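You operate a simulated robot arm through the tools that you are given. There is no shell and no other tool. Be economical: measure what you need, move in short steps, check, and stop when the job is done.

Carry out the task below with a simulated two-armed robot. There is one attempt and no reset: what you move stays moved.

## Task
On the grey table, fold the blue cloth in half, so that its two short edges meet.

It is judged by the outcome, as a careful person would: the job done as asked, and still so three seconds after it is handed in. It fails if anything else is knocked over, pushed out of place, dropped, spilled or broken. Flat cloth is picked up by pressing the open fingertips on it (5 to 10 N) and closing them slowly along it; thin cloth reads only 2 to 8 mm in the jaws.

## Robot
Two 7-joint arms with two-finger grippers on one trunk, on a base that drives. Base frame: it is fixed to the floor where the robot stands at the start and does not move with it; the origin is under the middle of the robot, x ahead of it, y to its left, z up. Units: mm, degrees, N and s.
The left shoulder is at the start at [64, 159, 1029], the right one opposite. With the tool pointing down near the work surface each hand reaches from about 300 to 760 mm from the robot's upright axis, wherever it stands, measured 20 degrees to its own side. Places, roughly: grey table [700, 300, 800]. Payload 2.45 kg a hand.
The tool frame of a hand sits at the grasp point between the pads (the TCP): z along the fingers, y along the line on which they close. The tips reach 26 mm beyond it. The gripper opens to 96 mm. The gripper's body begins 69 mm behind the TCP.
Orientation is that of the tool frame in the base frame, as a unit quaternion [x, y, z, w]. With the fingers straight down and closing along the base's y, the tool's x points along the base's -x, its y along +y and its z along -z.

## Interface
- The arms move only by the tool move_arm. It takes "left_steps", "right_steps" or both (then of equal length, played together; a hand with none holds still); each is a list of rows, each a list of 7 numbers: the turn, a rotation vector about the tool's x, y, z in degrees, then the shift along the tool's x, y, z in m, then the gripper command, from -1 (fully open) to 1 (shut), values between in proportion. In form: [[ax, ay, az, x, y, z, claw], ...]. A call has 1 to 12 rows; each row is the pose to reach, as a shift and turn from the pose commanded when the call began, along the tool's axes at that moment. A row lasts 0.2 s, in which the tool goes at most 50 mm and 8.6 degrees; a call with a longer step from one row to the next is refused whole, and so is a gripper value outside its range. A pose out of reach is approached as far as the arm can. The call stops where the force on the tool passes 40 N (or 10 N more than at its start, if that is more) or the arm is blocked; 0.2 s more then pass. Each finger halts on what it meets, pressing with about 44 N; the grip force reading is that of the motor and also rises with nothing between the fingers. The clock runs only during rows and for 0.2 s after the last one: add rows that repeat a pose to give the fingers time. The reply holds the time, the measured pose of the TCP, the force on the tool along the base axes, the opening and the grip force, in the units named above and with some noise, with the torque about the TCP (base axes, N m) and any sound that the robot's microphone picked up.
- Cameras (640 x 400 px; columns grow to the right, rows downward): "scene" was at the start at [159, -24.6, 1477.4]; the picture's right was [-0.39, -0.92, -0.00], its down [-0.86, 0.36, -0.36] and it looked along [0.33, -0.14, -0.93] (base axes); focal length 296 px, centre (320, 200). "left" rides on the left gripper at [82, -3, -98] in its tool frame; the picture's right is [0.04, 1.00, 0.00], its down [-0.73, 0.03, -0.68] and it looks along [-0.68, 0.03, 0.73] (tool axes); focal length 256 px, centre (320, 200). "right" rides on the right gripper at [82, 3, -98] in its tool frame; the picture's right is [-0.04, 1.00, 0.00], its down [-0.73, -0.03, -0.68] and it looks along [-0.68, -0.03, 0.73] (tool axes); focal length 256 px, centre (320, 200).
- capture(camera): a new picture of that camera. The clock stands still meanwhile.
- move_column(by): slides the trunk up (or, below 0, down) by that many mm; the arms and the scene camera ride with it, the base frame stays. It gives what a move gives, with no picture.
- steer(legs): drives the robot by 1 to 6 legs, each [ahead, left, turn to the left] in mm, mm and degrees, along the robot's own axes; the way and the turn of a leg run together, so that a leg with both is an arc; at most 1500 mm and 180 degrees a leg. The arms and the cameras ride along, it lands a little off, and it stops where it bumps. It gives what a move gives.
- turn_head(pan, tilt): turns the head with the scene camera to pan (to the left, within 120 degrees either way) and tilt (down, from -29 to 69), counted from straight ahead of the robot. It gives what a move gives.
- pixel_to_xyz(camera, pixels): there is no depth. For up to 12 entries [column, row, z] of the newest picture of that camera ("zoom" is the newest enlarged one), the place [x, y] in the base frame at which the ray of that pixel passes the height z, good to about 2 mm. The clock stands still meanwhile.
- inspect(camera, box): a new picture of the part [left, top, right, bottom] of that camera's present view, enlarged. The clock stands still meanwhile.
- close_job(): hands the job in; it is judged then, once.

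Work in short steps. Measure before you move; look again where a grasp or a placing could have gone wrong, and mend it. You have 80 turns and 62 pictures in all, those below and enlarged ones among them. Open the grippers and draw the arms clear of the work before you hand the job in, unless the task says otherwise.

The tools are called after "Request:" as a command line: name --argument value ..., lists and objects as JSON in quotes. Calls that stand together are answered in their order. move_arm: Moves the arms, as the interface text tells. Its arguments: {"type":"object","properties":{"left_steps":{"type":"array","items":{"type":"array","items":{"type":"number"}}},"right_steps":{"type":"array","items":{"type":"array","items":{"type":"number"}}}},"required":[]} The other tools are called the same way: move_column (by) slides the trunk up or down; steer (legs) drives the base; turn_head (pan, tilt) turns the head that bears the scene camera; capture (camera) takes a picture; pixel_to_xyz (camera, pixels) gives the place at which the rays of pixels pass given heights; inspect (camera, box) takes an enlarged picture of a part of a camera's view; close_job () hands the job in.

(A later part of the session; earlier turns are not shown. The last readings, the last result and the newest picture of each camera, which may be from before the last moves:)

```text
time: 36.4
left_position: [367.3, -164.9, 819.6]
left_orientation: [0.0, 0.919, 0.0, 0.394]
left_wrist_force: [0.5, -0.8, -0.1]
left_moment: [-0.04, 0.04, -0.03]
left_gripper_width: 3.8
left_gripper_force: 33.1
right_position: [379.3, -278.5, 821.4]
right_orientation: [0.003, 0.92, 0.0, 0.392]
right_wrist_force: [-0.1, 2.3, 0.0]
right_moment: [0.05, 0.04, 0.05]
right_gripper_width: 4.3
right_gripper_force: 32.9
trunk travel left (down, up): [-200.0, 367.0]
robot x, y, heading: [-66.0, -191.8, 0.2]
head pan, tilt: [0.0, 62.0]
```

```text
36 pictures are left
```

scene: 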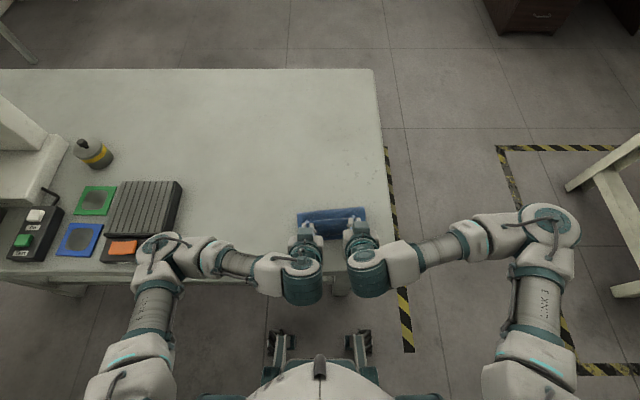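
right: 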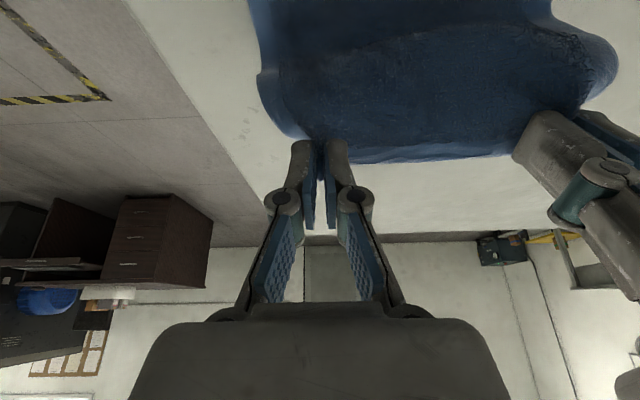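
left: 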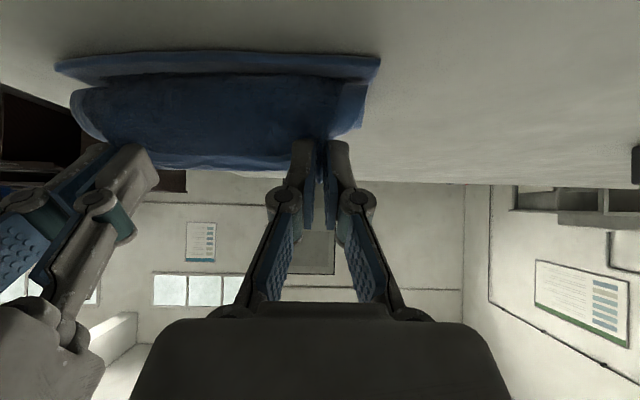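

The fold is progressing well and within reach. I finish the arc: down about 31 mm and 10 mm nearer, to 60° tilt.

Request:
move_arm --left_steps '[[0, -3.5, 0, 0.0108, -0.001, 0.002, 1], [0, -7, 0, 0.0202, -0.002, 0.0055, 1], [0, -10.5, 0, 0.0289, -0.003, 0.0099, 1], [0, -14, 0, 0.0356, -0.003, 0.0152, 1]]' --right_steps '[[0, -3.5, 0, 0.0108, -0.001, 0.002, 1], [0, -7, 0, 0.0202, -0.002, 0.0055, 1], [0, -10.5, 0, 0.0289, -0.003, 0.0099, 1], [0, -14, 0, 0.0356, -0.003, 0.0152, 1]]'

Request:
inspect --camera "scene" --box '[270, 190, 398, 270]'

Request:
capture --camera "left"

Request:
capture --camera "right"

```text
time: 37.4
left_position: [353.8, -164.6, 784.7]
left_orientation: [0.0, 0.864, -0.001, 0.503]
left_wrist_force: [-0.1, -1.3, 0.8]
left_moment: [-0.06, -0.02, -0.08]
left_gripper_width: 3.4
left_gripper_force: 31.8
right_position: [366.5, -279.8, 786.7]
right_orientation: [0.002, 0.865, -0.002, 0.501]
right_wrist_force: [-0.3, 0.1, 0.6]
right_moment: [0.04, -0.04, 0.06]
right_gripper_width: 3.7
right_gripper_force: 32.2
trunk travel left (down, up): [-200.0, 367.0]
robot x, y, heading: [-68.1, -191.4, 0.0]
head pan, tilt: [0.0, 62.0]
```

```text
5.00 times, centred on (334, 230) of scene
```

zoom: 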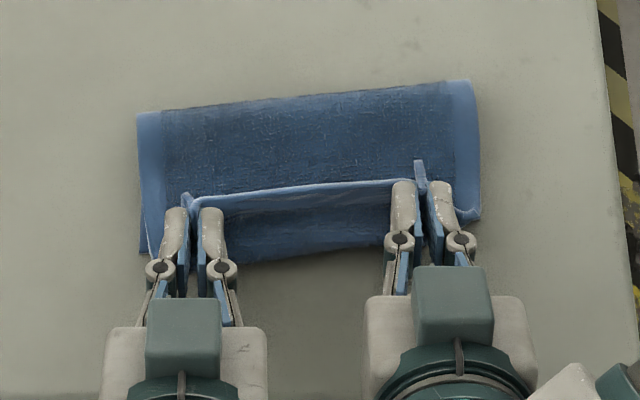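

```text
34 pictures are left
```

left: 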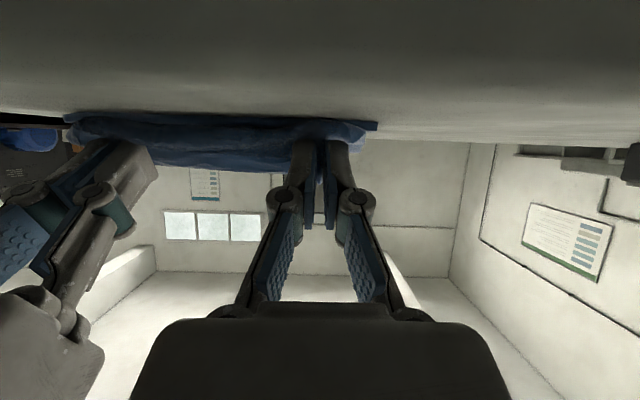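

```text
33 pictures are left
```

right: 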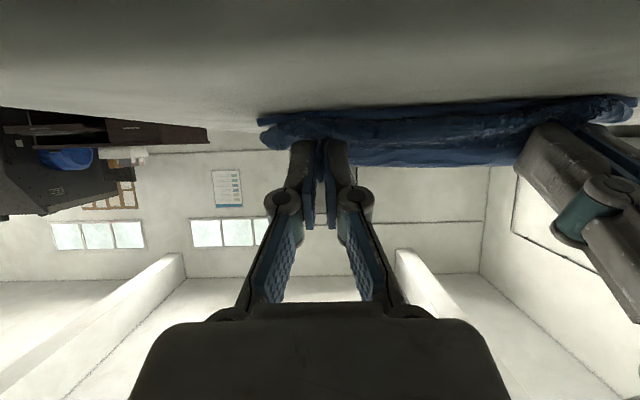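

The free edge stands upright above the near edge. I tilt 15° more and move about 8 mm nearer so it lies over toward the robot, after checking the table edge position.

Request:
move_arm --left_steps '[[0, -5, 0, 0.0042, -0.001, -0.0017, 1], [0, -10, 0, 0.0084, -0.002, -0.0034, 1], [0, -15, 0, 0.0125, -0.003, -0.005, 1]]' --right_steps '[[0, -5, 0, 0.0042, -0.001, -0.0017, 1], [0, -10, 0, 0.0084, -0.002, -0.0034, 1], [0, -15, 0, 0.0125, -0.003, -0.005, 1]]'

Request:
inspect --camera "scene" --box '[270, 200, 398, 280]'

```text
time: 38.2
left_position: [342.1, -166.3, 775.7]
left_orientation: [0.0, 0.79, -0.002, 0.613]
left_wrist_force: [1.0, 0.1, 8.3]
left_moment: [0.03, -0.18, -0.04]
left_gripper_width: 3.7
left_gripper_force: 32.4
right_position: [357.7, -280.2, 780.8]
right_orientation: [0.003, 0.793, -0.003, 0.609]
right_wrist_force: [0.0, 0.7, 0.7]
right_moment: [0.02, 0.0, 0.02]
right_gripper_width: 3.4
right_gripper_force: 32.5
right hand out of reach, approached as far as the arm can: row 3
trunk travel left (down, up): [-200.0, 367.0]
robot x, y, heading: [-71.1, -196.4, 0.2]
head pan, tilt: [0.0, 62.0]
```

```text
5.00 times, centred on (334, 240) of scene
```

zoom: 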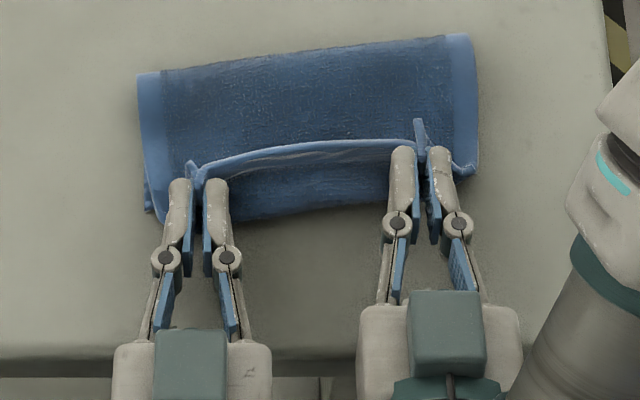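

Both tips sit at the near edge (left touching at 8 N). I open the jaws a little to let the hem go, then withdraw straight back along the fingers.

Request:
move_arm --left_steps '[[0, 0, 0, -0.001, 0, 0, 0.85], [0, 0, 0, -0.001, 0, 0, 0.7], [0, 0, 0, -0.001, 0, 0, 0.6], [0, 0, 0, -0.001, 0, 0, 0.6]]' --right_steps '[[0, 0, 0, 0, 0, 0, 0.85], [0, 0, 0, 0, 0, 0, 0.7], [0, 0, 0, 0, 0, 0, 0.6], [0, 0, 0, 0, 0, 0, 0.6]]'

Request:
inspect --camera "scene" --box '[270, 200, 398, 280]'

```text
time: 39.2
left_position: [343.2, -166.4, 775.7]
left_orientation: [0.0, 0.791, 0.0, 0.612]
left_wrist_force: [0.5, 0.1, 5.7]
left_moment: [0.01, -0.17, -0.02]
left_gripper_width: 19.0
left_gripper_force: 0.1
right_position: [357.0, -279.2, 780.6]
right_orientation: [0.003, 0.793, -0.002, 0.609]
right_wrist_force: [0.9, -0.1, -0.2]
right_moment: [0.04, -0.06, 0.01]
right_gripper_width: 18.9
right_gripper_force: 0.1
trunk travel left (down, up): [-200.0, 367.0]
robot x, y, heading: [-69.4, -192.8, 0.1]
head pan, tilt: [0.0, 62.0]
```

```text
5.00 times, centred on (334, 240) of scene
```

zoom: 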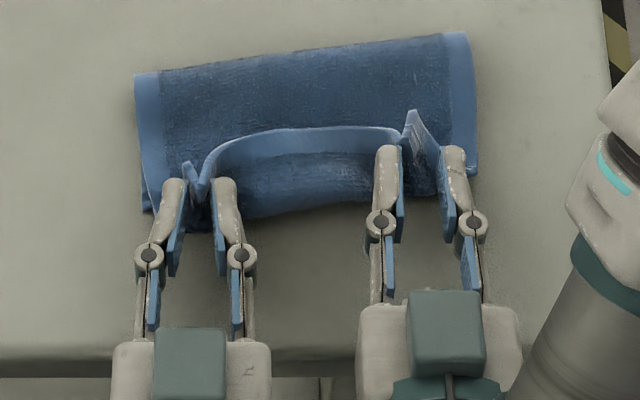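

The jaws are open and the hem stands bent up. The arms are near their inner reach limit, so I back the base off 90 mm to slide the fingers out straight.

Request:
steer --legs '[[-90, 0, 0]]'

Request:
inspect --camera "scene" --box '[256, 150, 416, 250]'

```text
time: 40.3
left_position: [250.9, -166.9, 774.8]
left_orientation: [0.0, 0.791, 0.0, 0.612]
left_wrist_force: [-0.7, 1.0, 0.0]
left_moment: [0.0, 0.01, 0.01]
left_gripper_width: 19.0
left_gripper_force: 0.1
right_position: [265.2, -279.2, 781.2]
right_orientation: [0.004, 0.793, -0.003, 0.609]
right_wrist_force: [0.4, 0.4, 1.0]
right_moment: [0.01, 0.01, 0.0]
right_gripper_width: 19.3
right_gripper_force: 0.2
trunk travel left (down, up): [-200.0, 367.0]
robot x, y, heading: [-161.0, -193.8, -0.3]
head pan, tilt: [0.0, 62.0]
```

```text
4.00 times, centred on (336, 200) of scene
```

zoom: 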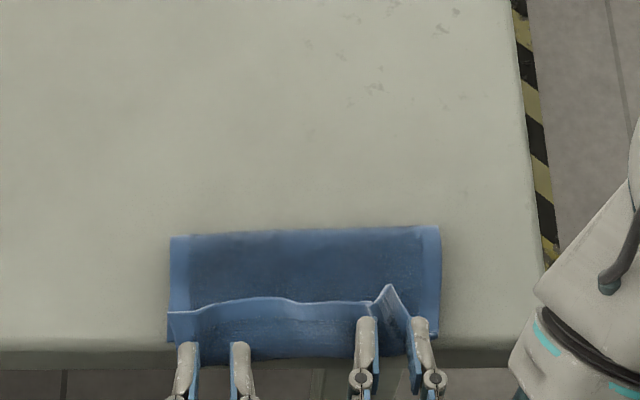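

The cloth may have been dragged along; I check its position against the earlier one.

Request:
pixel_to_xyz --camera "zoom" --pixels '[[170, 238, 756], [438, 226, 756], [250, 360, 756], [168, 312, 775], [400, 350, 756], [500, 345, 756], [168, 340, 756]]'

Request:
capture --camera "scene"

```text
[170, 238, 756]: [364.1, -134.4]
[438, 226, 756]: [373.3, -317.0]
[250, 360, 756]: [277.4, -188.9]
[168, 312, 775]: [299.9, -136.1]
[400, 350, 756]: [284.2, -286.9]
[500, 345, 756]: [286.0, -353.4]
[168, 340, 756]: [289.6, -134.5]
```

```text
29 pictures are left
```

scene: 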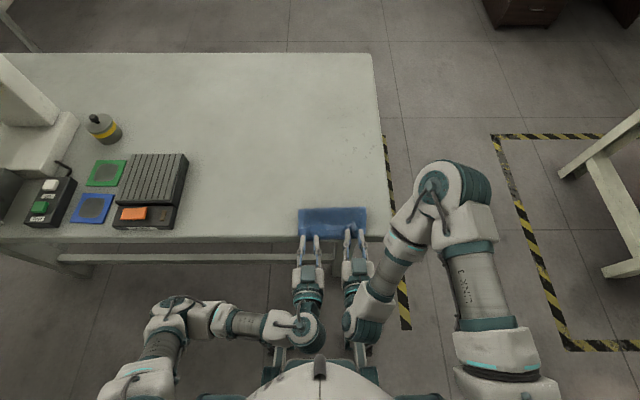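

The cloth came along ~90 mm (left fingers were pressing on it); its near edge is now at the table edge. I raise the hands 10 mm with slightly wider jaws to release the pressure, and look.

Request:
move_arm --left_steps '[[0, 0, 0, -0.005, 0, -0.001, 0.5], [0, 0, 0, -0.0097, 0, -0.0025, 0.45]]' --right_steps '[[0, 0, 0, -0.003, 0, -0.001, 0.5], [0, 0, 0, -0.005, 0, -0.0013, 0.45]]'

Request:
inspect --camera "scene" --box '[280, 190, 392, 260]'

```text
time: 40.9
left_position: [248.6, -167.9, 784.9]
left_orientation: [0.0, 0.791, 0.0, 0.612]
left_wrist_force: [-0.8, -0.2, -0.5]
left_moment: [-0.04, 0.01, -0.02]
left_gripper_width: 26.3
left_gripper_force: 0.1
right_position: [264.3, -280.4, 787.8]
right_orientation: [0.004, 0.793, -0.003, 0.61]
right_wrist_force: [0.6, 0.3, -0.5]
right_moment: [0.01, -0.01, 0.05]
right_gripper_width: 26.3
right_gripper_force: 0.1
trunk travel left (down, up): [-200.0, 367.0]
robot x, y, heading: [-163.2, -192.0, -0.2]
head pan, tilt: [0.0, 62.0]
```

```text
5.71 times, centred on (336, 225) of scene
```

zoom: 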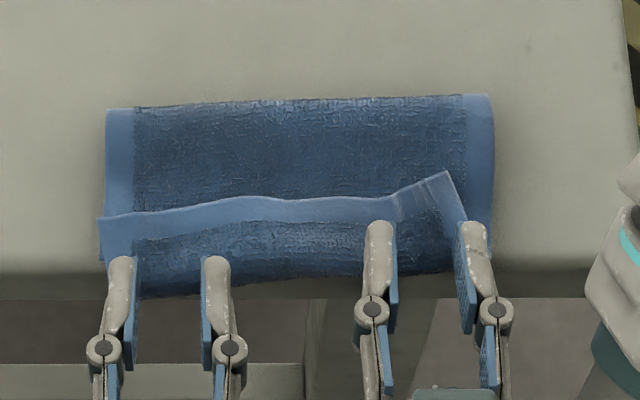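

The fingers lie in front of a turned-up hem flap, with nothing above them. I raise the trunk 90 mm to lift the hands straight off, then look.

Request:
move_column --by 90

Request:
capture --camera "scene"

```text
time: 42.2
left_position: [250.4, -166.8, 875.6]
left_orientation: [0.001, 0.791, 0.0, 0.612]
left_wrist_force: [-0.2, 0.3, 0.4]
left_moment: [0.02, 0.02, -0.04]
left_gripper_width: 26.3
left_gripper_force: 0.1
right_position: [263.9, -280.4, 876.5]
right_orientation: [0.004, 0.793, -0.003, 0.609]
right_wrist_force: [-0.4, 0.0, -0.4]
right_moment: [0.03, 0.03, 0.02]
right_gripper_width: 26.5
right_gripper_force: 0.1
trunk travel left (down, up): [-290.0, 277.0]
robot x, y, heading: [-166.5, -192.9, -0.3]
head pan, tilt: [0.0, 62.0]
```

```text
27 pictures are left
```

scene: 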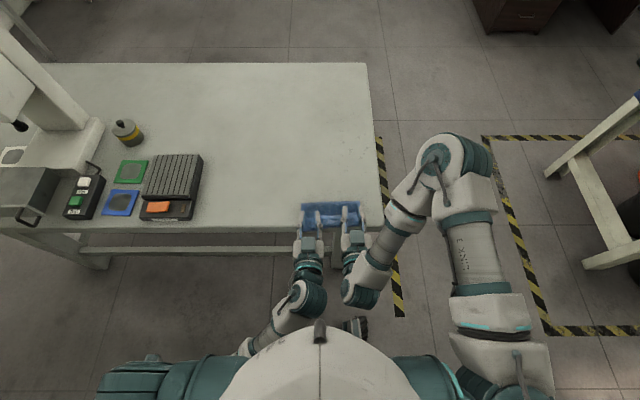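

The cloth is free of the fingers. I turn both hands back to vertical where they are (about 850 mm tip height), to see the cloth.

Request:
move_arm --left_steps '[[0, 8.4, 0, -0.005, 0, 0, 0.5], [0, 16.8, 0, -0.01, 0, 0, 0.6], [0, 25.2, 0, -0.015, 0, 0, 0.7], [0, 33.6, 0, -0.02, 0, 0, 0.8], [0, 42, 0, -0.025, 0, 0, 0.9], [0, 50.4, 0, -0.03, 0, -0.01, 1], [0, 58.8, 0, -0.03, 0, -0.02, 1], [0, 67.2, 0, -0.03, 0, -0.03, 1], [0, 75.5, 0, -0.03, 0, -0.04, 1]]' --right_steps '[[0, 8.4, 0, -0.005, 0, 0, 0.5], [0, 16.8, 0, -0.01, 0, 0, 0.6], [0, 25.2, 0, -0.015, 0, 0, 0.7], [0, 33.6, 0, -0.02, 0, 0, 0.8], [0, 42, 0, -0.025, 0, 0, 0.9], [0, 50.4, 0, -0.03, 0, -0.01, 1], [0, 58.8, 0, -0.03, 0, -0.02, 1], [0, 67.2, 0, -0.03, 0, -0.03, 1], [0, 75.5, 0, -0.03, 0, -0.04, 1]]'

Request:
inspect --camera "scene" --box '[280, 180, 392, 250]'

Request:
capture --camera "left"

```text
time: 44.2
left_position: [236.9, -158.6, 714.4]
left_orientation: [-0.004, 1.0, 0.019, 0.008]
left_wrist_force: [0.5, 0.0, -0.1]
left_moment: [0.01, 0.01, -0.03]
left_gripper_width: 0.0
left_gripper_force: 28.9
left hand out of reach, approached as far as the arm can: row 6, 7, 8, 9
right_position: [231.6, -282.1, 918.0]
right_orientation: [0.004, 1.0, 0.001, -0.005]
right_wrist_force: [-0.4, -0.5, -0.9]
right_moment: [-0.01, -0.01, 0.03]
right_gripper_width: 0.1
right_gripper_force: 28.7
trunk travel left (down, up): [-290.0, 277.0]
robot x, y, heading: [-161.6, -192.6, -0.1]
head pan, tilt: [0.0, 62.0]
```

```text
5.71 times, centred on (336, 215) of scene
```

zoom: 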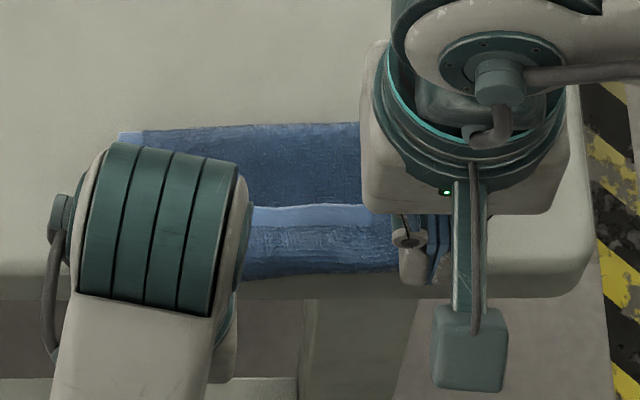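

```text
25 pictures are left
```

left: 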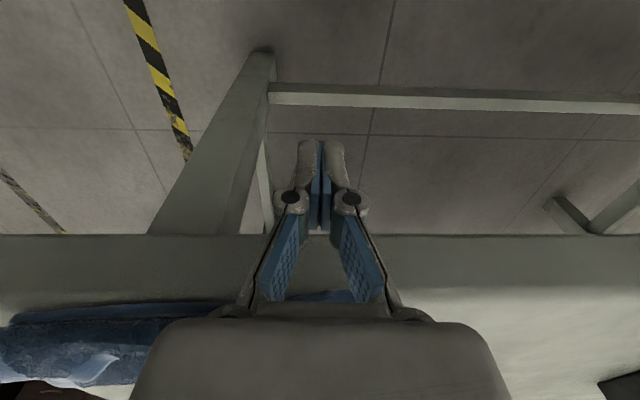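

The left hand ended low (z 714) in front of the table edge, free of contact. I raise it straight up and 20 mm back.

Request:
move_arm --left_steps '[[0, 0, 0, 0.01, 0.01, -0.02, 1], [0, 0, 0, 0.01, 0.02, -0.05, 1], [0, 0, 0, 0.01, 0.03, -0.08, 1], [0, 0, 0, 0.01, 0.04, -0.11, 1], [0, 0, 0, 0.01, 0.05, -0.14, 1], [0, 0, 0, 0.01, 0.06, -0.17, 1], [0, 0, 0, 0.01, 0.07, -0.2, 1]]'

```text
time: 45.8
left_position: [239.9, -124.2, 706.2]
left_orientation: [-0.002, 1.0, 0.017, -0.006]
left_wrist_force: [-0.2, 1.3, -0.7]
left_moment: [0.02, 0.02, 0.0]
left_gripper_width: 0.0
left_gripper_force: 28.2
left hand out of reach, approached as far as the arm can: row 1, 2, 3, 4, 5, 6, 7
right_position: [232.8, -282.5, 918.9]
right_orientation: [0.005, 1.0, 0.001, -0.003]
right_wrist_force: [-0.3, 0.0, 0.0]
right_moment: [-0.01, 0.01, 0.01]
right_gripper_width: 0.0
right_gripper_force: 29.0
trunk travel left (down, up): [-290.0, 277.0]
robot x, y, heading: [-156.7, -191.0, -0.3]
head pan, tilt: [0.0, 62.0]
```

The left arm is at an inner limit. I back off 160 mm so there is room to extend it, then extend forward and up.

Request:
steer --legs '[[-160, 0, 0]]'

Request:
move_arm --left_steps '[[0, 0, 0, -0.02, 0.01, 0, 1], [0, 0, 0, -0.04, 0.03, 0, 1], [0, 0, 0, -0.06, 0.05, 0, 1], [0, 0, 0, -0.07, 0.07, -0.02, 1], [0, 0, 0, -0.08, 0.09, -0.05, 1], [0, 0, 0, -0.08, 0.11, -0.09, 1], [0, 0, 0, -0.08, 0.13, -0.13, 1], [0, 0, 0, -0.08, 0.15, -0.17, 1], [0, 0, 0, -0.08, 0.15, -0.2, 1]]'

Request:
capture --camera "scene"

```text
time: 47.2
left_position: [78.6, -121.5, 711.4]
left_orientation: [-0.004, 1.0, 0.018, -0.001]
left_wrist_force: [0.1, -0.4, -0.2]
left_moment: [0.0, 0.01, -0.01]
left_gripper_width: 0.0
left_gripper_force: 28.6
right_position: [67.3, -279.2, 917.9]
right_orientation: [0.005, 1.0, 0.001, -0.004]
right_wrist_force: [0.2, 0.0, 0.1]
right_moment: [0.01, 0.0, 0.0]
right_gripper_width: 0.3
right_gripper_force: 28.3
trunk travel left (down, up): [-290.0, 277.0]
robot x, y, heading: [-329.1, -191.4, -0.0]
head pan, tilt: [0.0, 62.0]
```

```text
time: 49.2
left_position: [226.8, 63.1, 835.2]
left_orientation: [-0.004, 1.0, 0.017, 0.0]
left_wrist_force: [-0.3, -0.5, -0.3]
left_moment: [-0.04, -0.01, 0.01]
left_gripper_width: 0.0
left_gripper_force: 28.7
left hand out of reach, approached as far as the arm can: row 5, 6, 7, 8, 9
right_position: [65.8, -279.6, 919.0]
right_orientation: [0.004, 1.0, 0.001, -0.002]
right_wrist_force: [-0.6, -0.1, -0.3]
right_moment: [0.0, -0.04, -0.02]
right_gripper_width: 0.0
right_gripper_force: 28.6
trunk travel left (down, up): [-290.0, 277.0]
robot x, y, heading: [-324.8, -190.8, 0.1]
head pan, tilt: [0.0, 62.0]
```

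```text
24 pictures are left
```

scene: 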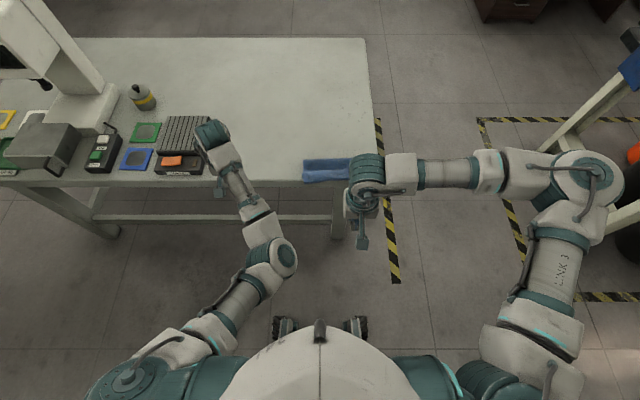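

The left hand is now extended at (227,63,835), in front of the table. I bring it up and back toward the middle, away from the other objects.

Request:
move_arm --left_steps '[[0, 0, 0, 0.02, -0.01, -0.02, 1], [0, 0, 0, 0.04, -0.02, -0.04, 1], [0, 0, 0, 0.05, -0.04, -0.06, 1], [0, 0, 0, 0.06, -0.06, -0.08, 1], [0, 0, 0, 0.07, -0.08, -0.1, 1], [0, 0, 0, 0.08, -0.1, -0.11, 1]]' --right_steps '[[0, 0, 0, 0, -0.03, 0, 1], [0, 0, 0, 0, -0.06, 0, 1], [0, 0, 0, 0, -0.09, 0, 1], [0, 0, 0, -0.03, -0.12, 0, 1], [0, 0, 0, -0.06, -0.15, 0, 1], [0, 0, 0, -0.06, -0.16, 0, 1]]'

Request:
inspect --camera "scene" --box '[280, 130, 392, 200]'

```text
time: 50.6
left_position: [261.8, -1.9, 850.0]
left_orientation: [-0.004, 1.0, 0.018, 0.001]
left_wrist_force: [-0.4, 0.7, -0.8]
left_moment: [0.03, -0.02, -0.01]
left_gripper_width: 0.0
left_gripper_force: 28.0
left hand out of reach, approached as far as the arm can: row 1, 2, 3, 4, 5, 6
right_position: [123.6, -442.1, 916.6]
right_orientation: [0.002, 1.0, 0.0, -0.002]
right_wrist_force: [0.4, 0.6, -0.5]
right_moment: [-0.04, -0.03, 0.0]
right_gripper_width: 0.0
right_gripper_force: 28.6
trunk travel left (down, up): [-290.0, 277.0]
robot x, y, heading: [-324.7, -188.8, -0.1]
head pan, tilt: [0.0, 62.0]
```

```text
5.71 times, centred on (336, 165) of scene
```

zoom: 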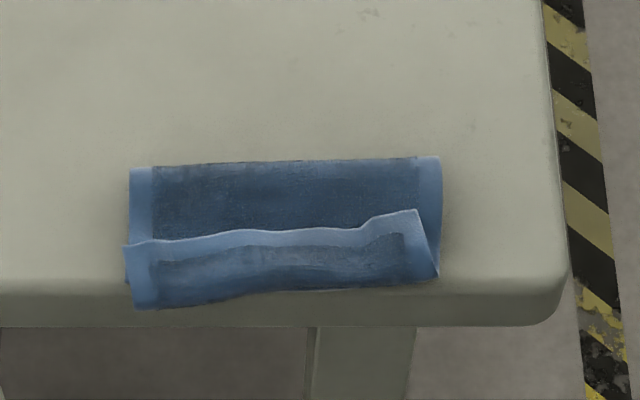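

The fold has a ~35 mm flap of the upper hem turned back. Plan: re-grip that hem at both corners, pull the cloth back to its original spot, and fold again more tautly. First I get the left arm higher.

Request:
move_arm --left_steps '[[0, 0, 0, 0, 0, -0.02, 1], [0, 0, 0, 0, 0, -0.04, 1], [0, 0, 0, 0, 0, -0.06, 1], [0, 0, 0, 0, 0, -0.08, 1], [0, 0, 0, 0, 0, -0.1, 1]]'

```text
time: 51.8
left_position: [302.1, 14.9, 933.9]
left_orientation: [-0.004, 1.0, 0.017, 0.0]
left_wrist_force: [0.1, 0.6, -0.5]
left_moment: [-0.01, -0.01, 0.0]
left_gripper_width: 0.1
left_gripper_force: 28.8
left hand out of reach, approached as far as the arm can: row 1, 2, 3, 4, 5
right_position: [123.5, -440.1, 916.4]
right_orientation: [0.003, 1.0, -0.001, -0.002]
right_wrist_force: [-0.7, -0.3, 0.1]
right_moment: [-0.01, 0.02, 0.0]
right_gripper_width: 0.1
right_gripper_force: 28.6
trunk travel left (down, up): [-290.0, 277.0]
robot x, y, heading: [-326.0, -197.3, -0.1]
head pan, tilt: [0.0, 62.0]
```

It rose to 934. I continue pulling it up and back a little.

Request:
move_arm --left_steps '[[0, 0, 0, 0.02, 0, -0.01, 1], [0, 0, 0, 0.04, 0, -0.02, 1], [0, 0, 0, 0.06, 0, -0.03, 1], [0, 0, 0, 0.08, 0, -0.04, 1], [0, 0, 0, 0.1, 0, -0.05, 1], [0, 0, 0, 0.12, 0, -0.06, 1], [0, 0, 0, 0.14, 0, -0.06, 1]]'

Request:
capture --camera "scene"

```text
time: 53.4
left_position: [274.2, 82.1, 955.3]
left_orientation: [-0.004, 1.0, 0.018, -0.001]
left_wrist_force: [-0.5, 0.2, -0.2]
left_moment: [0.03, 0.01, 0.0]
left_gripper_width: 0.1
left_gripper_force: 28.6
left hand out of reach, approached as far as the arm can: row 1, 2, 3, 4, 5, 6, 7
right_position: [123.4, -439.7, 916.6]
right_orientation: [0.004, 1.0, 0.0, -0.002]
right_wrist_force: [1.1, 0.1, -0.7]
right_moment: [0.0, 0.02, -0.01]
right_gripper_width: 0.1
right_gripper_force: 28.2
trunk travel left (down, up): [-290.0, 277.0]
robot x, y, heading: [-325.8, -192.8, 0.0]
head pan, tilt: [0.0, 62.0]
```

```text
22 pictures are left
```

scene: 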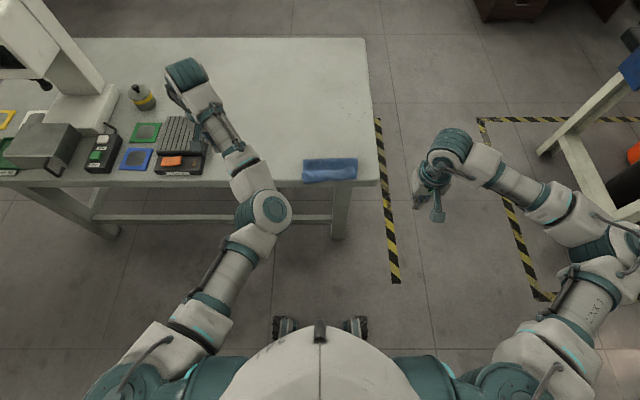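

The left arm has its elbow folded inward. I try to free it by tilting the hand forward again (as it was before) while raising it and drawing it back.

Request:
move_arm --left_steps '[[0, -8, 0, 0.01, 0, -0.01, 1], [0, -16, 0, 0.02, 0, -0.02, 1], [0, -24, 0, 0.04, 0, -0.03, 1], [0, -32, 0, 0.06, 0, -0.04, 1], [0, -40, 0, 0.08, 0, -0.05, 1], [0, -48, 0, 0.1, 0, -0.06, 1], [0, -56, 0, 0.12, 0, -0.07, 1], [0, -64, 0, 0.14, 0, -0.08, 1], [0, -72, 0, 0.16, 0, -0.08, 1], [0, -75, 0, 0.18, 0, -0.08, 1]]'

Request:
capture --camera "scene"

```text
time: 55.6
left_position: [168.2, 102.7, 1043.5]
left_orientation: [0.006, 0.791, 0.019, 0.612]
left_wrist_force: [-0.7, 0.1, 0.1]
left_moment: [-0.02, 0.01, 0.01]
left_gripper_width: 0.0
left_gripper_force: 28.0
left hand out of reach, approached as far as the arm can: row 1, 2, 3, 4, 5, 6, 8, 9, 10
right_position: [124.5, -438.1, 917.7]
right_orientation: [0.003, 1.0, -0.001, -0.001]
right_wrist_force: [0.5, -0.5, -0.4]
right_moment: [0.01, 0.01, -0.02]
right_gripper_width: 0.0
right_gripper_force: 28.2
trunk travel left (down, up): [-290.0, 277.0]
robot x, y, heading: [-326.8, -194.6, 0.2]
head pan, tilt: [0.0, 62.0]
```

```text
21 pictures are left
```

scene: 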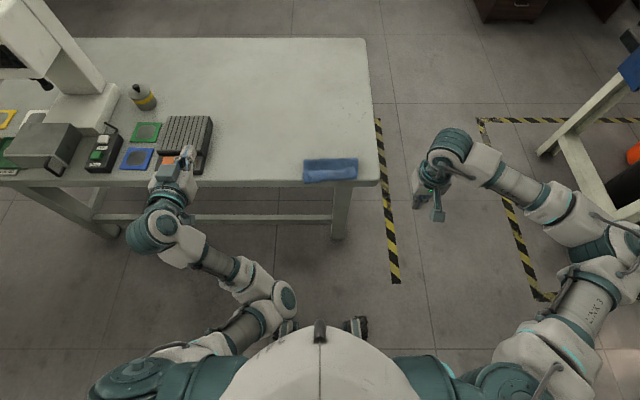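

The elbow hangs inward. I roll the hand about its own axis by +80° while moving it inward, to swing the elbow back out.

Request:
move_arm --left_steps '[[0, 0, 8, 0, -0.01, -0.01, 1], [0, 0, 16, 0, -0.02, -0.02, 1], [0, 0, 24, 0, -0.03, -0.03, 1], [0, 0, 32, 0, -0.04, -0.04, 1], [0, 0, 40, 0, -0.05, -0.05, 1], [0, 0, 48, 0, -0.06, -0.05, 1], [0, 0, 56, 0, -0.07, -0.05, 1], [0, 0, 64, 0, -0.08, -0.05, 1], [0, 0, 72, 0, -0.09, -0.05, 1], [0, 0, 80, 0, -0.1, -0.05, 1], [0, 0, 88, 0, -0.1, -0.05, 1], [0, 0, 96, 0, -0.1, -0.05, 1]]'

Request:
capture --camera "scene"

```text
time: 58.2
left_position: [168.8, -16.5, 1047.1]
left_orientation: [0.595, 0.525, 0.465, 0.394]
left_wrist_force: [-0.1, -0.1, 0.1]
left_moment: [-0.03, 0.0, -0.02]
left_gripper_width: 0.0
left_gripper_force: 28.8
left hand out of reach, approached as far as the arm can: row 1, 2, 3, 4, 5, 6, 7, 8, 9, 10, 11, 12
right_position: [124.0, -440.3, 916.9]
right_orientation: [0.004, 1.0, 0.0, -0.003]
right_wrist_force: [0.5, 0.4, -0.5]
right_moment: [-0.01, -0.04, 0.02]
right_gripper_width: 0.0
right_gripper_force: 28.7
trunk travel left (down, up): [-290.0, 277.0]
robot x, y, heading: [-325.9, -189.1, 0.3]
head pan, tilt: [0.0, 62.0]
```

```text
20 pictures are left
```

scene: 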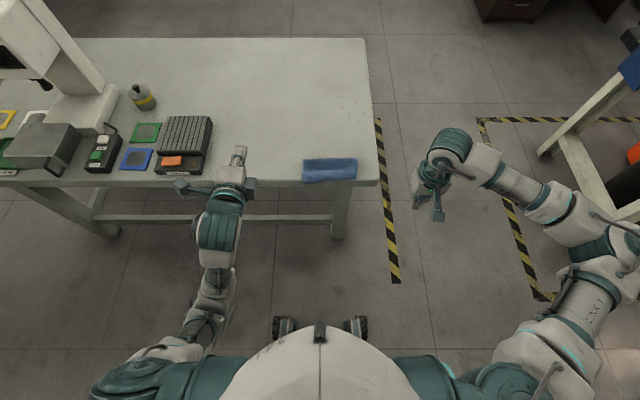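

The elbow has swung outward a good deal. I roll 45° more and move inward a bit.

Request:
move_arm --left_steps '[[0, 0, 8, 0.01, 0, 0, 1], [0, 0, 16, 0.02, 0, 0, 1], [0, 0, 24, 0.03, 0, 0, 1], [0, 0, 32, 0.04, 0, 0, 1], [0, 0, 40, 0.05, 0, 0, 1], [0, 0, 48, 0.05, 0, 0, 1]]'

Request:
capture --camera "scene"

```text
time: 59.6
left_position: [175.5, 34.4, 1055.6]
left_orientation: [0.757, 0.237, 0.584, 0.172]
left_wrist_force: [0.6, -0.6, -0.1]
left_moment: [0.0, 0.0, 0.01]
left_gripper_width: 0.0
left_gripper_force: 28.7
left hand out of reach, approached as far as the arm can: row 1, 2, 3, 4, 5, 6
right_position: [124.1, -439.9, 917.1]
right_orientation: [0.003, 1.0, 0.0, -0.002]
right_wrist_force: [-0.7, 0.0, 0.0]
right_moment: [0.0, 0.0, -0.01]
right_gripper_width: 0.4
right_gripper_force: 28.5
trunk travel left (down, up): [-290.0, 277.0]
robot x, y, heading: [-325.5, -193.1, 0.1]
head pan, tilt: [0.0, 62.0]
```

```text
19 pictures are left
```

scene: 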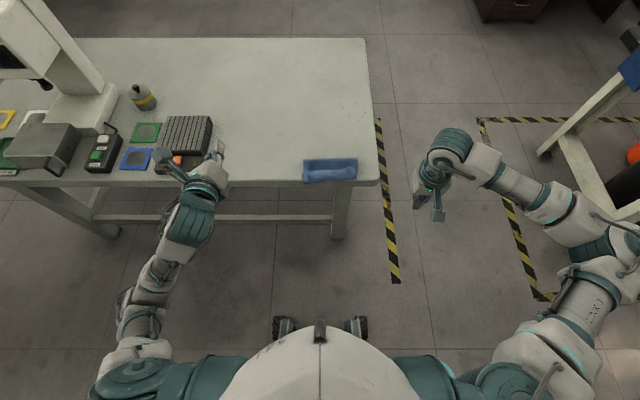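

The elbow is out now. I roll the hand back in two calls.

Request:
move_arm --left_steps '[[0, 0, -8, 0, 0, 0, 1], [0, 0, -16, 0, 0, 0, 1], [0, 0, -24, 0, 0, 0, 1], [0, 0, -32, 0, 0, 0, 1], [0, 0, -40, 0, 0, 0, 1], [0, 0, -48, 0, 0, 0, 1], [0, 0, -56, 0, 0, 0, 1], [0, 0, -64, 0, 0, 0, 1], [0, 0, -72, 0, 0, 0, 1]]'

Request:
move_arm --left_steps '[[0, 0, -8, 0, 0, 0, 1], [0, 0, -16, 0, 0, 0, 1], [0, 0, -24, 0, 0, 0, 1], [0, 0, -32, 0, 0, 0, 1], [0, 0, -40, 0, 0, 0, 1], [0, 0, -48, 0, 0, 0, 1], [0, 0, -56, 0, 0, 0, 1], [0, 0, -64, 0, 0, 0, 1], [0, 0, -72, 0, 0, 0, 1]]'

Request:
capture --camera "scene"

```text
time: 61.6
left_position: [175.9, 33.8, 1053.8]
left_orientation: [0.47, 0.639, 0.371, 0.483]
left_wrist_force: [-0.1, 0.6, 0.7]
left_moment: [0.01, -0.01, 0.0]
left_gripper_width: 0.4
left_gripper_force: 28.5
right_position: [123.7, -440.8, 917.4]
right_orientation: [0.003, 1.0, 0.001, -0.002]
right_wrist_force: [0.4, -0.9, 0.1]
right_moment: [0.0, 0.03, 0.03]
right_gripper_width: 0.2
right_gripper_force: 28.7
trunk travel left (down, up): [-290.0, 277.0]
robot x, y, heading: [-327.2, -192.1, 0.1]
head pan, tilt: [0.0, 62.0]
```

```text
time: 63.6
left_position: [176.4, 33.1, 1054.7]
left_orientation: [0.007, 0.793, 0.015, 0.609]
left_wrist_force: [-0.8, 0.0, -0.1]
left_moment: [0.01, 0.0, -0.02]
left_gripper_width: 0.0
left_gripper_force: 28.2
right_position: [123.2, -440.4, 916.7]
right_orientation: [0.004, 1.0, -0.001, -0.001]
right_wrist_force: [-0.4, 0.2, 0.1]
right_moment: [0.0, -0.03, -0.04]
right_gripper_width: 0.2
right_gripper_force: 28.5
trunk travel left (down, up): [-290.0, 277.0]
robot x, y, heading: [-323.0, -191.5, 0.2]
head pan, tilt: [0.0, 62.0]
```

```text
18 pictures are left
```

scene: 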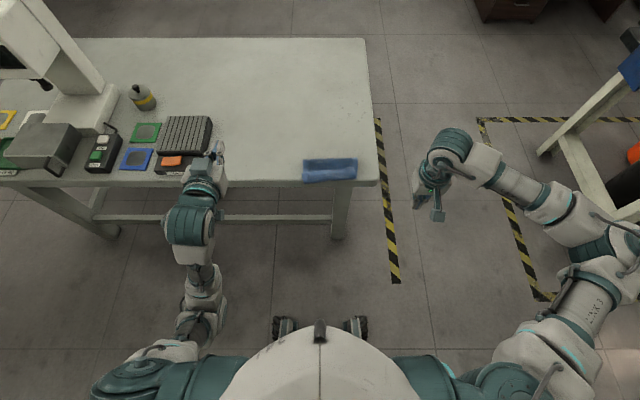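

No reach complaints now. I pitch the left hand back to vertical while lowering it and moving it inward.

Request:
move_arm --left_steps '[[0, 8.4, 0, 0, -0.015, 0, 1], [0, 16.8, 0, 0.01, -0.03, 0.002, 1], [0, 25.2, 0, 0.02, -0.045, 0.005, 1], [0, 33.6, 0, 0.03, -0.06, 0.008, 1], [0, 42, 0, 0.04, -0.075, 0.01, 1], [0, 50.4, 0, 0.05, -0.09, 0.013, 1], [0, 58.8, 0, 0.06, -0.1, 0.016, 1], [0, 67.2, 0, 0.07, -0.11, 0.019, 1], [0, 75, 0, 0.08, -0.12, 0.022, 1]]'

```text
time: 65.6
left_position: [295.4, -79.1, 879.4]
left_orientation: [-0.005, 1.0, 0.017, 0.0]
left_wrist_force: [0.4, -0.5, -0.7]
left_moment: [0.0, 0.0, 0.01]
left_gripper_width: 0.0
left_gripper_force: 28.0
left hand out of reach, approached as far as the arm can: row 4, 5, 6, 7, 8, 9
right_position: [123.8, -441.1, 916.2]
right_orientation: [0.003, 1.0, 0.0, -0.003]
right_wrist_force: [0.9, 0.2, 0.3]
right_moment: [0.0, 0.0, 0.01]
right_gripper_width: 0.0
right_gripper_force: 28.7
trunk travel left (down, up): [-290.0, 277.0]
robot x, y, heading: [-328.5, -192.4, -0.1]
head pan, tilt: [0.0, 62.0]
```

It's vertical but further out than asked. I test whether it can come back 100 mm.

Request:
move_arm --left_steps '[[0, 0, 0, 0.02, 0, -0.01, 1], [0, 0, 0, 0.04, 0, -0.02, 1], [0, 0, 0, 0.06, 0, -0.03, 1], [0, 0, 0, 0.08, 0, -0.04, 1], [0, 0, 0, 0.1, 0, -0.04, 1]]'

Request:
capture --camera "scene"

```text
time: 66.8
left_position: [292.1, -81.4, 872.5]
left_orientation: [-0.004, 1.0, 0.018, 0.001]
left_wrist_force: [0.3, -0.3, -0.7]
left_moment: [0.0, 0.0, -0.02]
left_gripper_width: 0.0
left_gripper_force: 28.9
left hand out of reach, approached as far as the arm can: row 1, 2, 3, 4, 5
right_position: [124.6, -441.4, 916.1]
right_orientation: [0.003, 1.0, 0.0, -0.001]
right_wrist_force: [-0.4, -0.7, -0.2]
right_moment: [-0.01, -0.01, 0.02]
right_gripper_width: 0.2
right_gripper_force: 28.1
trunk travel left (down, up): [-290.0, 277.0]
robot x, y, heading: [-323.9, -194.3, 0.3]
head pan, tilt: [0.0, 62.0]
```

```text
17 pictures are left
```

scene: 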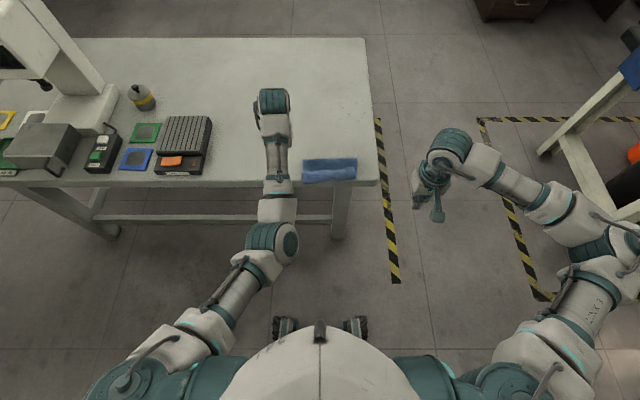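

Elbow still lies inward. I use the same roll trick with the hand vertical: turn +88° about the tool axis (known to work for the left arm), drawing back.

Request:
move_arm --left_steps '[[0, 0, 8, 0, 0, 0, 1], [0, 0, 16, 0, 0, -0.01, 1], [0, 0, 24, 0.01, 0, -0.02, 1], [0, 0, 32, 0.02, 0, -0.03, 1], [0, 0, 40, 0.03, 0, -0.03, 1], [0, 0, 48, 0.04, 0, -0.03, 1], [0, 0, 56, 0.05, 0, -0.03, 1], [0, 0, 64, 0.06, 0, -0.03, 1], [0, 0, 72, 0.07, 0, -0.03, 1], [0, 0, 80, 0.08, 0, -0.03, 1], [0, 0, 88, 0.09, 0, -0.03, 1], [0, 0, 96, 0.1, 0, -0.03, 1]]'

Request:
move_arm --left_steps '[[0, 0, 8, 0, 0, 0, 1], [0, 0, 16, 0, 0, 0, 1], [0, 0, 24, 0, 0, 0, 1], [0, 0, 32, 0, 0, 0, 1], [0, 0, 40, 0, 0, 0, 1], [0, 0, 48, 0, 0, 0, 1]]'

Request:
capture --camera "scene"

```text
time: 69.4
left_position: [260.7, -60.0, 830.7]
left_orientation: [0.741, 0.672, 0.012, -0.012]
left_wrist_force: [-0.1, -0.9, 0.1]
left_moment: [0.02, 0.0, -0.02]
left_gripper_width: 0.0
left_gripper_force: 28.6
left hand out of reach, approached as far as the arm can: row 2, 3, 4, 5, 6, 7, 8, 9, 10, 11, 12
right_position: [124.6, -440.1, 916.4]
right_orientation: [0.004, 1.0, 0.001, -0.002]
right_wrist_force: [-0.6, 0.2, 0.7]
right_moment: [0.0, 0.0, 0.02]
right_gripper_width: 0.0
right_gripper_force: 28.8
trunk travel left (down, up): [-290.0, 277.0]
robot x, y, heading: [-330.6, -192.2, 0.1]
head pan, tilt: [0.0, 62.0]
```

```text
time: 70.8
left_position: [261.9, -63.2, 827.2]
left_orientation: [0.95, 0.312, 0.006, -0.017]
left_wrist_force: [-0.3, -0.2, -0.2]
left_moment: [0.02, 0.02, 0.0]
left_gripper_width: 0.0
left_gripper_force: 28.2
right_position: [123.9, -439.6, 917.6]
right_orientation: [0.004, 1.0, 0.0, -0.001]
right_wrist_force: [-0.2, -0.2, 0.6]
right_moment: [0.02, 0.0, -0.01]
right_gripper_width: 0.0
right_gripper_force: 28.4
trunk travel left (down, up): [-290.0, 277.0]
robot x, y, heading: [-326.7, -191.5, 0.2]
head pan, tilt: [0.0, 62.0]
```

```text
16 pictures are left
```

scene: 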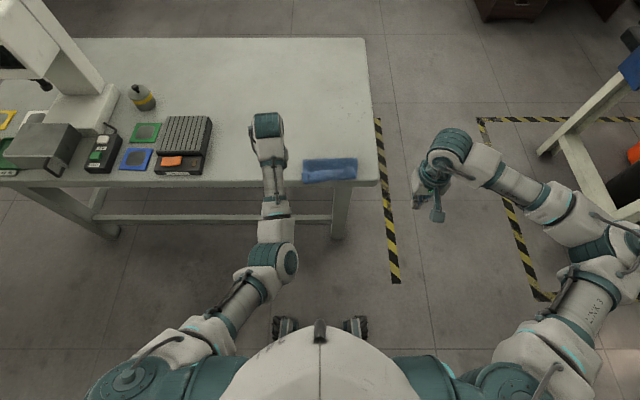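

The left arm stays awkward, so I'll finish with the right hand alone: the cloth is folded already, only the upper layer is ~17 mm too long per side with a turned-back hem. First I move the left hand out of the way, up and to the left.

Request:
move_arm --left_steps '[[0, 0, 0, 0.008, -0.02, -0.02, 1], [0, 0, 0, 0.016, -0.04, -0.04, 1], [0, 0, 0, 0.025, -0.06, -0.06, 1], [0, 0, 0, 0.033, -0.08, -0.08, 1], [0, 0, 0, 0.042, -0.1, -0.1, 1], [0, 0, 0, 0.05, -0.12, -0.12, 1], [0, 0, 0, 0.06, -0.14, -0.14, 1], [0, 0, 0, 0.075, -0.17, -0.16, 1]]' --right_steps '[[0, 0, 0, 0, 0.03, 0, 0.6], [0, 0, 0, 0, 0.06, 0, 0.2], [0, 0, 0, 0, 0.09, 0, 0], [0, 0, 0, 0, 0.12, 0, -0.2], [0, 0, 0, 0, 0.15, 0, -0.4], [0, 0, 0, 0, 0.18, 0, -0.6], [0, 0, 0, 0, 0.2, 0, -0.6], [0, 0, 0, 0, 0.214, 0, -0.6]]'

```text
time: 72.6
left_position: [311.2, 81.5, 980.0]
left_orientation: [0.949, 0.314, 0.005, -0.015]
left_wrist_force: [0.4, 0.4, 0.7]
left_moment: [-0.01, 0.03, 0.0]
left_gripper_width: 0.0
left_gripper_force: 28.1
left hand out of reach, approached as far as the arm can: row 1, 2, 3, 4, 5, 6, 7, 8
right_position: [125.8, -224.3, 917.9]
right_orientation: [0.004, 1.0, -0.002, -0.002]
right_wrist_force: [-0.1, 0.6, -0.9]
right_moment: [-0.01, -0.02, 0.01]
right_gripper_width: 76.8
right_gripper_force: 0.0
trunk travel left (down, up): [-290.0, 277.0]
robot x, y, heading: [-328.0, -191.3, 0.1]
head pan, tilt: [0.0, 62.0]
```

Left is at (311,81,980), clear. I drive 215 mm forward and lower the trunk 90 mm, bringing the right hand over the cloth at about z 828.

Request:
steer --legs '[[212, 0, 0]]'

Request:
move_column --by -90

Request:
capture --camera "scene"

Request:
capture --camera "right"

```text
time: 74.2
left_position: [517.3, 78.3, 979.2]
left_orientation: [0.95, 0.312, 0.005, -0.016]
left_wrist_force: [-0.5, -0.3, 0.0]
left_moment: [0.01, -0.01, -0.03]
left_gripper_width: 0.0
left_gripper_force: 28.1
right_position: [332.3, -225.2, 919.3]
right_orientation: [0.005, 1.0, -0.001, -0.001]
right_wrist_force: [-0.4, -0.7, -0.4]
right_moment: [0.04, 0.01, -0.02]
right_gripper_width: 76.8
right_gripper_force: 0.0
trunk travel left (down, up): [-290.0, 277.0]
robot x, y, heading: [-121.9, -194.6, 0.3]
head pan, tilt: [0.0, 62.0]
```

```text
time: 75.5
left_position: [516.9, 78.8, 829.8]
left_orientation: [0.949, 0.312, -0.042, -0.032]
left_wrist_force: [0.4, -0.6, 0.1]
left_moment: [-0.03, -0.03, 0.01]
left_gripper_width: 0.0
left_gripper_force: 28.5
right_position: [328.4, -226.1, 831.1]
right_orientation: [0.005, 1.0, 0.0, 0.001]
right_wrist_force: [-1.3, 0.4, 0.6]
right_moment: [-0.05, -0.03, -0.01]
right_gripper_width: 76.9
right_gripper_force: 0.1
trunk travel left (down, up): [-200.0, 367.0]
robot x, y, heading: [-118.2, -194.1, -0.2]
head pan, tilt: [0.0, 62.0]
```

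```text
15 pictures are left
```

scene: 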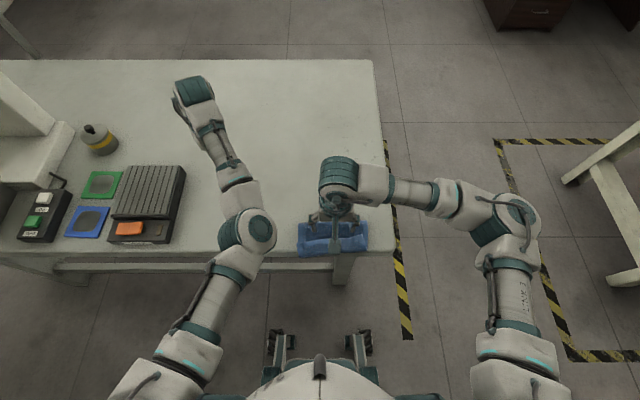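

```text
14 pictures are left
```

right: 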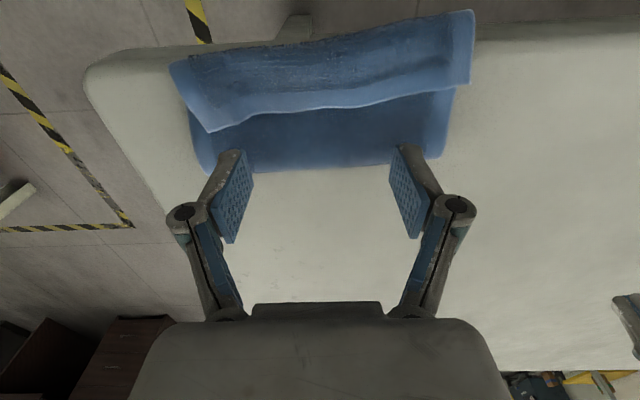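

The right camera shows the crease (205,172)–(440,157), flap hem (209,131)–(466,84) and bend line (170,65)–(474,10). I measure them.

Request:
pixel_to_xyz --camera "right" --pixels '[[205, 172, 757], [440, 157, 757], [320, 168, 757], [209, 131, 763], [330, 110, 763], [466, 84, 763], [170, 65, 758], [320, 38, 758], [474, 10, 758], [100, 65, 755]]'

```text
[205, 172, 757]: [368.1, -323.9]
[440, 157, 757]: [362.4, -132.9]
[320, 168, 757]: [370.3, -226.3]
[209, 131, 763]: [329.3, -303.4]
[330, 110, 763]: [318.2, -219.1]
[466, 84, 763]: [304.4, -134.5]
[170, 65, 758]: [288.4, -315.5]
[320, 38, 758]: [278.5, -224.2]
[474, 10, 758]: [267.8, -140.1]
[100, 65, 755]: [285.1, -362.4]
```

Upper layer is ~120–132 mm and lower ~82–94 mm. I lower the right hand, jaws fully open, at x≈350 just before the crease to press and drag the top toward +x.

Request:
move_arm --right_steps '[[0, 0, 0, -0.01, 0, 0.01, -1], [0, 0, 0, -0.022, 0, 0.025, -1], [0, 0, 0, -0.022, 0, 0.038, -1], [0, 0, 0, -0.022, 0, 0.044, -1], [0, 0, 0, -0.022, 0, 0.047, -1]]'

```text
time: 76.7
left_position: [517.3, 77.8, 827.9]
left_orientation: [0.949, 0.311, -0.043, -0.033]
left_wrist_force: [-0.1, 0.1, -0.1]
left_moment: [0.01, -0.01, 0.04]
left_gripper_width: 0.0
left_gripper_force: 28.3
right_position: [351.8, -225.6, 782.4]
right_orientation: [0.004, 1.0, 0.0, 0.0]
right_wrist_force: [0.5, 0.1, 0.5]
right_moment: [-0.02, 0.01, 0.01]
right_gripper_width: 95.9
right_gripper_force: 0.1
trunk travel left (down, up): [-200.0, 367.0]
robot x, y, heading: [-120.3, -194.2, -0.1]
head pan, tilt: [0.0, 62.0]
```

Near contact at 782. I press 2.5 mm more and drag 40 mm along +x.

Request:
move_arm --right_steps '[[0, 0, 0, 0, 0, 0.0015, -1], [0, 0, 0, 0, 0, 0.0028, -1], [0, 0, 0, -0.005, 0, 0.0028, -1], [0, 0, 0, -0.01, 0, 0.0028, -1], [0, 0, 0, -0.015, 0, 0.0028, -1], [0, 0, 0, -0.02, 0, 0.0028, -1], [0, 0, 0, -0.025, 0, 0.0028, -1], [0, 0, 0, -0.03, 0, 0.0028, -1], [0, 0, 0, -0.035, 0, 0.0028, -1], [0, 0, 0, -0.04, 0, 0.0028, -1]]'

Request:
capture --camera "right"

```text
time: 78.9
left_position: [518.5, 78.9, 828.4]
left_orientation: [0.949, 0.311, -0.043, -0.033]
left_wrist_force: [0.2, 0.3, 0.1]
left_moment: [-0.03, -0.02, -0.01]
left_gripper_width: 0.0
left_gripper_force: 28.8
right_position: [389.9, -228.5, 780.9]
right_orientation: [0.005, 1.0, -0.001, 0.0]
right_wrist_force: [0.2, -0.3, 0.0]
right_moment: [-0.03, 0.02, 0.01]
right_gripper_width: 96.0
right_gripper_force: 0.1
trunk travel left (down, up): [-200.0, 367.0]
robot x, y, heading: [-120.2, -189.9, -0.2]
head pan, tilt: [0.0, 62.0]
```

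```text
13 pictures are left
```

right: 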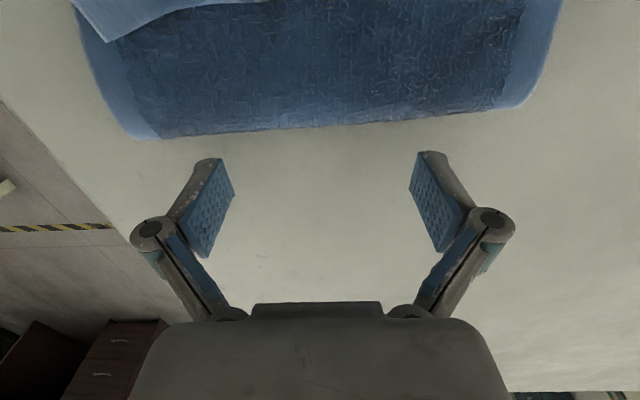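

Force is now 0, so the fingers ran off the crease. I check where the crease is.

Request:
pixel_to_xyz --camera "right" --pixels '[[140, 137, 757], [505, 108, 757], [320, 127, 757], [108, 40, 763]]'

```text
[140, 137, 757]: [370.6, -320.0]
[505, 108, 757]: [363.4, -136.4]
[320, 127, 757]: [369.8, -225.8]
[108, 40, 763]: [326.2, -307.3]
```

The crease didn't move; pressing was too light. I lift, return to x≈350 and press deeper to read the force.

Request:
move_arm --right_steps '[[0, 0, 0, 0, 0, -0.012, -1], [0, 0, 0, 0.02, 0, -0.012, -1], [0, 0, 0, 0.04, 0, -0.012, -1], [0, 0, 0, 0.04, 0, -0.002, -1], [0, 0, 0, 0.04, 0, 0.001, -1], [0, 0, 0, 0.04, 0, 0.002, -1]]'

```text
time: 80.3
left_position: [517.4, 78.0, 827.6]
left_orientation: [0.949, 0.311, -0.043, -0.033]
left_wrist_force: [-0.8, 0.4, -0.1]
left_moment: [-0.04, -0.04, -0.03]
left_gripper_width: 0.1
left_gripper_force: 27.6
right_position: [350.7, -225.8, 779.1]
right_orientation: [0.004, 1.0, 0.0, 0.0]
right_wrist_force: [0.5, 1.0, 0.2]
right_moment: [0.02, -0.01, -0.01]
right_gripper_width: 95.9
right_gripper_force: 0.0
trunk travel left (down, up): [-200.0, 367.0]
robot x, y, heading: [-124.6, -191.2, -0.1]
head pan, tilt: [0.0, 62.0]
```

Still no force at 779 (the opened tips seem to sit a little higher). I press 1.5 mm steps further.

Request:
move_arm --right_steps '[[0, 0, 0, 0, 0, 0.001, -1], [0, 0, 0, 0, 0, 0.002, -1]]'

Request:
move_arm --right_steps '[[0, 0, 0, 0, 0, 0.0005, -1], [0, 0, 0, 0, 0, 0.001, -1]]'

```text
time: 80.9
left_position: [517.1, 79.1, 829.4]
left_orientation: [0.949, 0.312, -0.042, -0.033]
left_wrist_force: [0.5, 0.4, -0.1]
left_moment: [0.03, 0.0, -0.02]
left_gripper_width: 0.0
left_gripper_force: 28.6
right_position: [350.2, -227.5, 776.2]
right_orientation: [0.004, 1.0, -0.001, 0.0]
right_wrist_force: [-0.5, -0.1, 0.2]
right_moment: [-0.02, -0.01, 0.01]
right_gripper_width: 96.2
right_gripper_force: 0.0
trunk travel left (down, up): [-200.0, 367.0]
robot x, y, heading: [-124.1, -193.8, -0.1]
head pan, tilt: [0.0, 62.0]
```

```text
time: 81.5
left_position: [517.8, 79.7, 829.1]
left_orientation: [0.949, 0.312, -0.043, -0.033]
left_wrist_force: [0.1, 0.4, 0.1]
left_moment: [-0.03, 0.05, 0.0]
left_gripper_width: 0.1
left_gripper_force: 28.5
right_position: [350.5, -226.5, 775.6]
right_orientation: [0.004, 1.0, -0.001, 0.0]
right_wrist_force: [1.2, -0.9, -0.2]
right_moment: [0.01, 0.01, 0.02]
right_gripper_width: 96.0
right_gripper_force: 0.0
trunk travel left (down, up): [-200.0, 367.0]
robot x, y, heading: [-119.5, -192.8, 0.1]
head pan, tilt: [0.0, 62.0]
```

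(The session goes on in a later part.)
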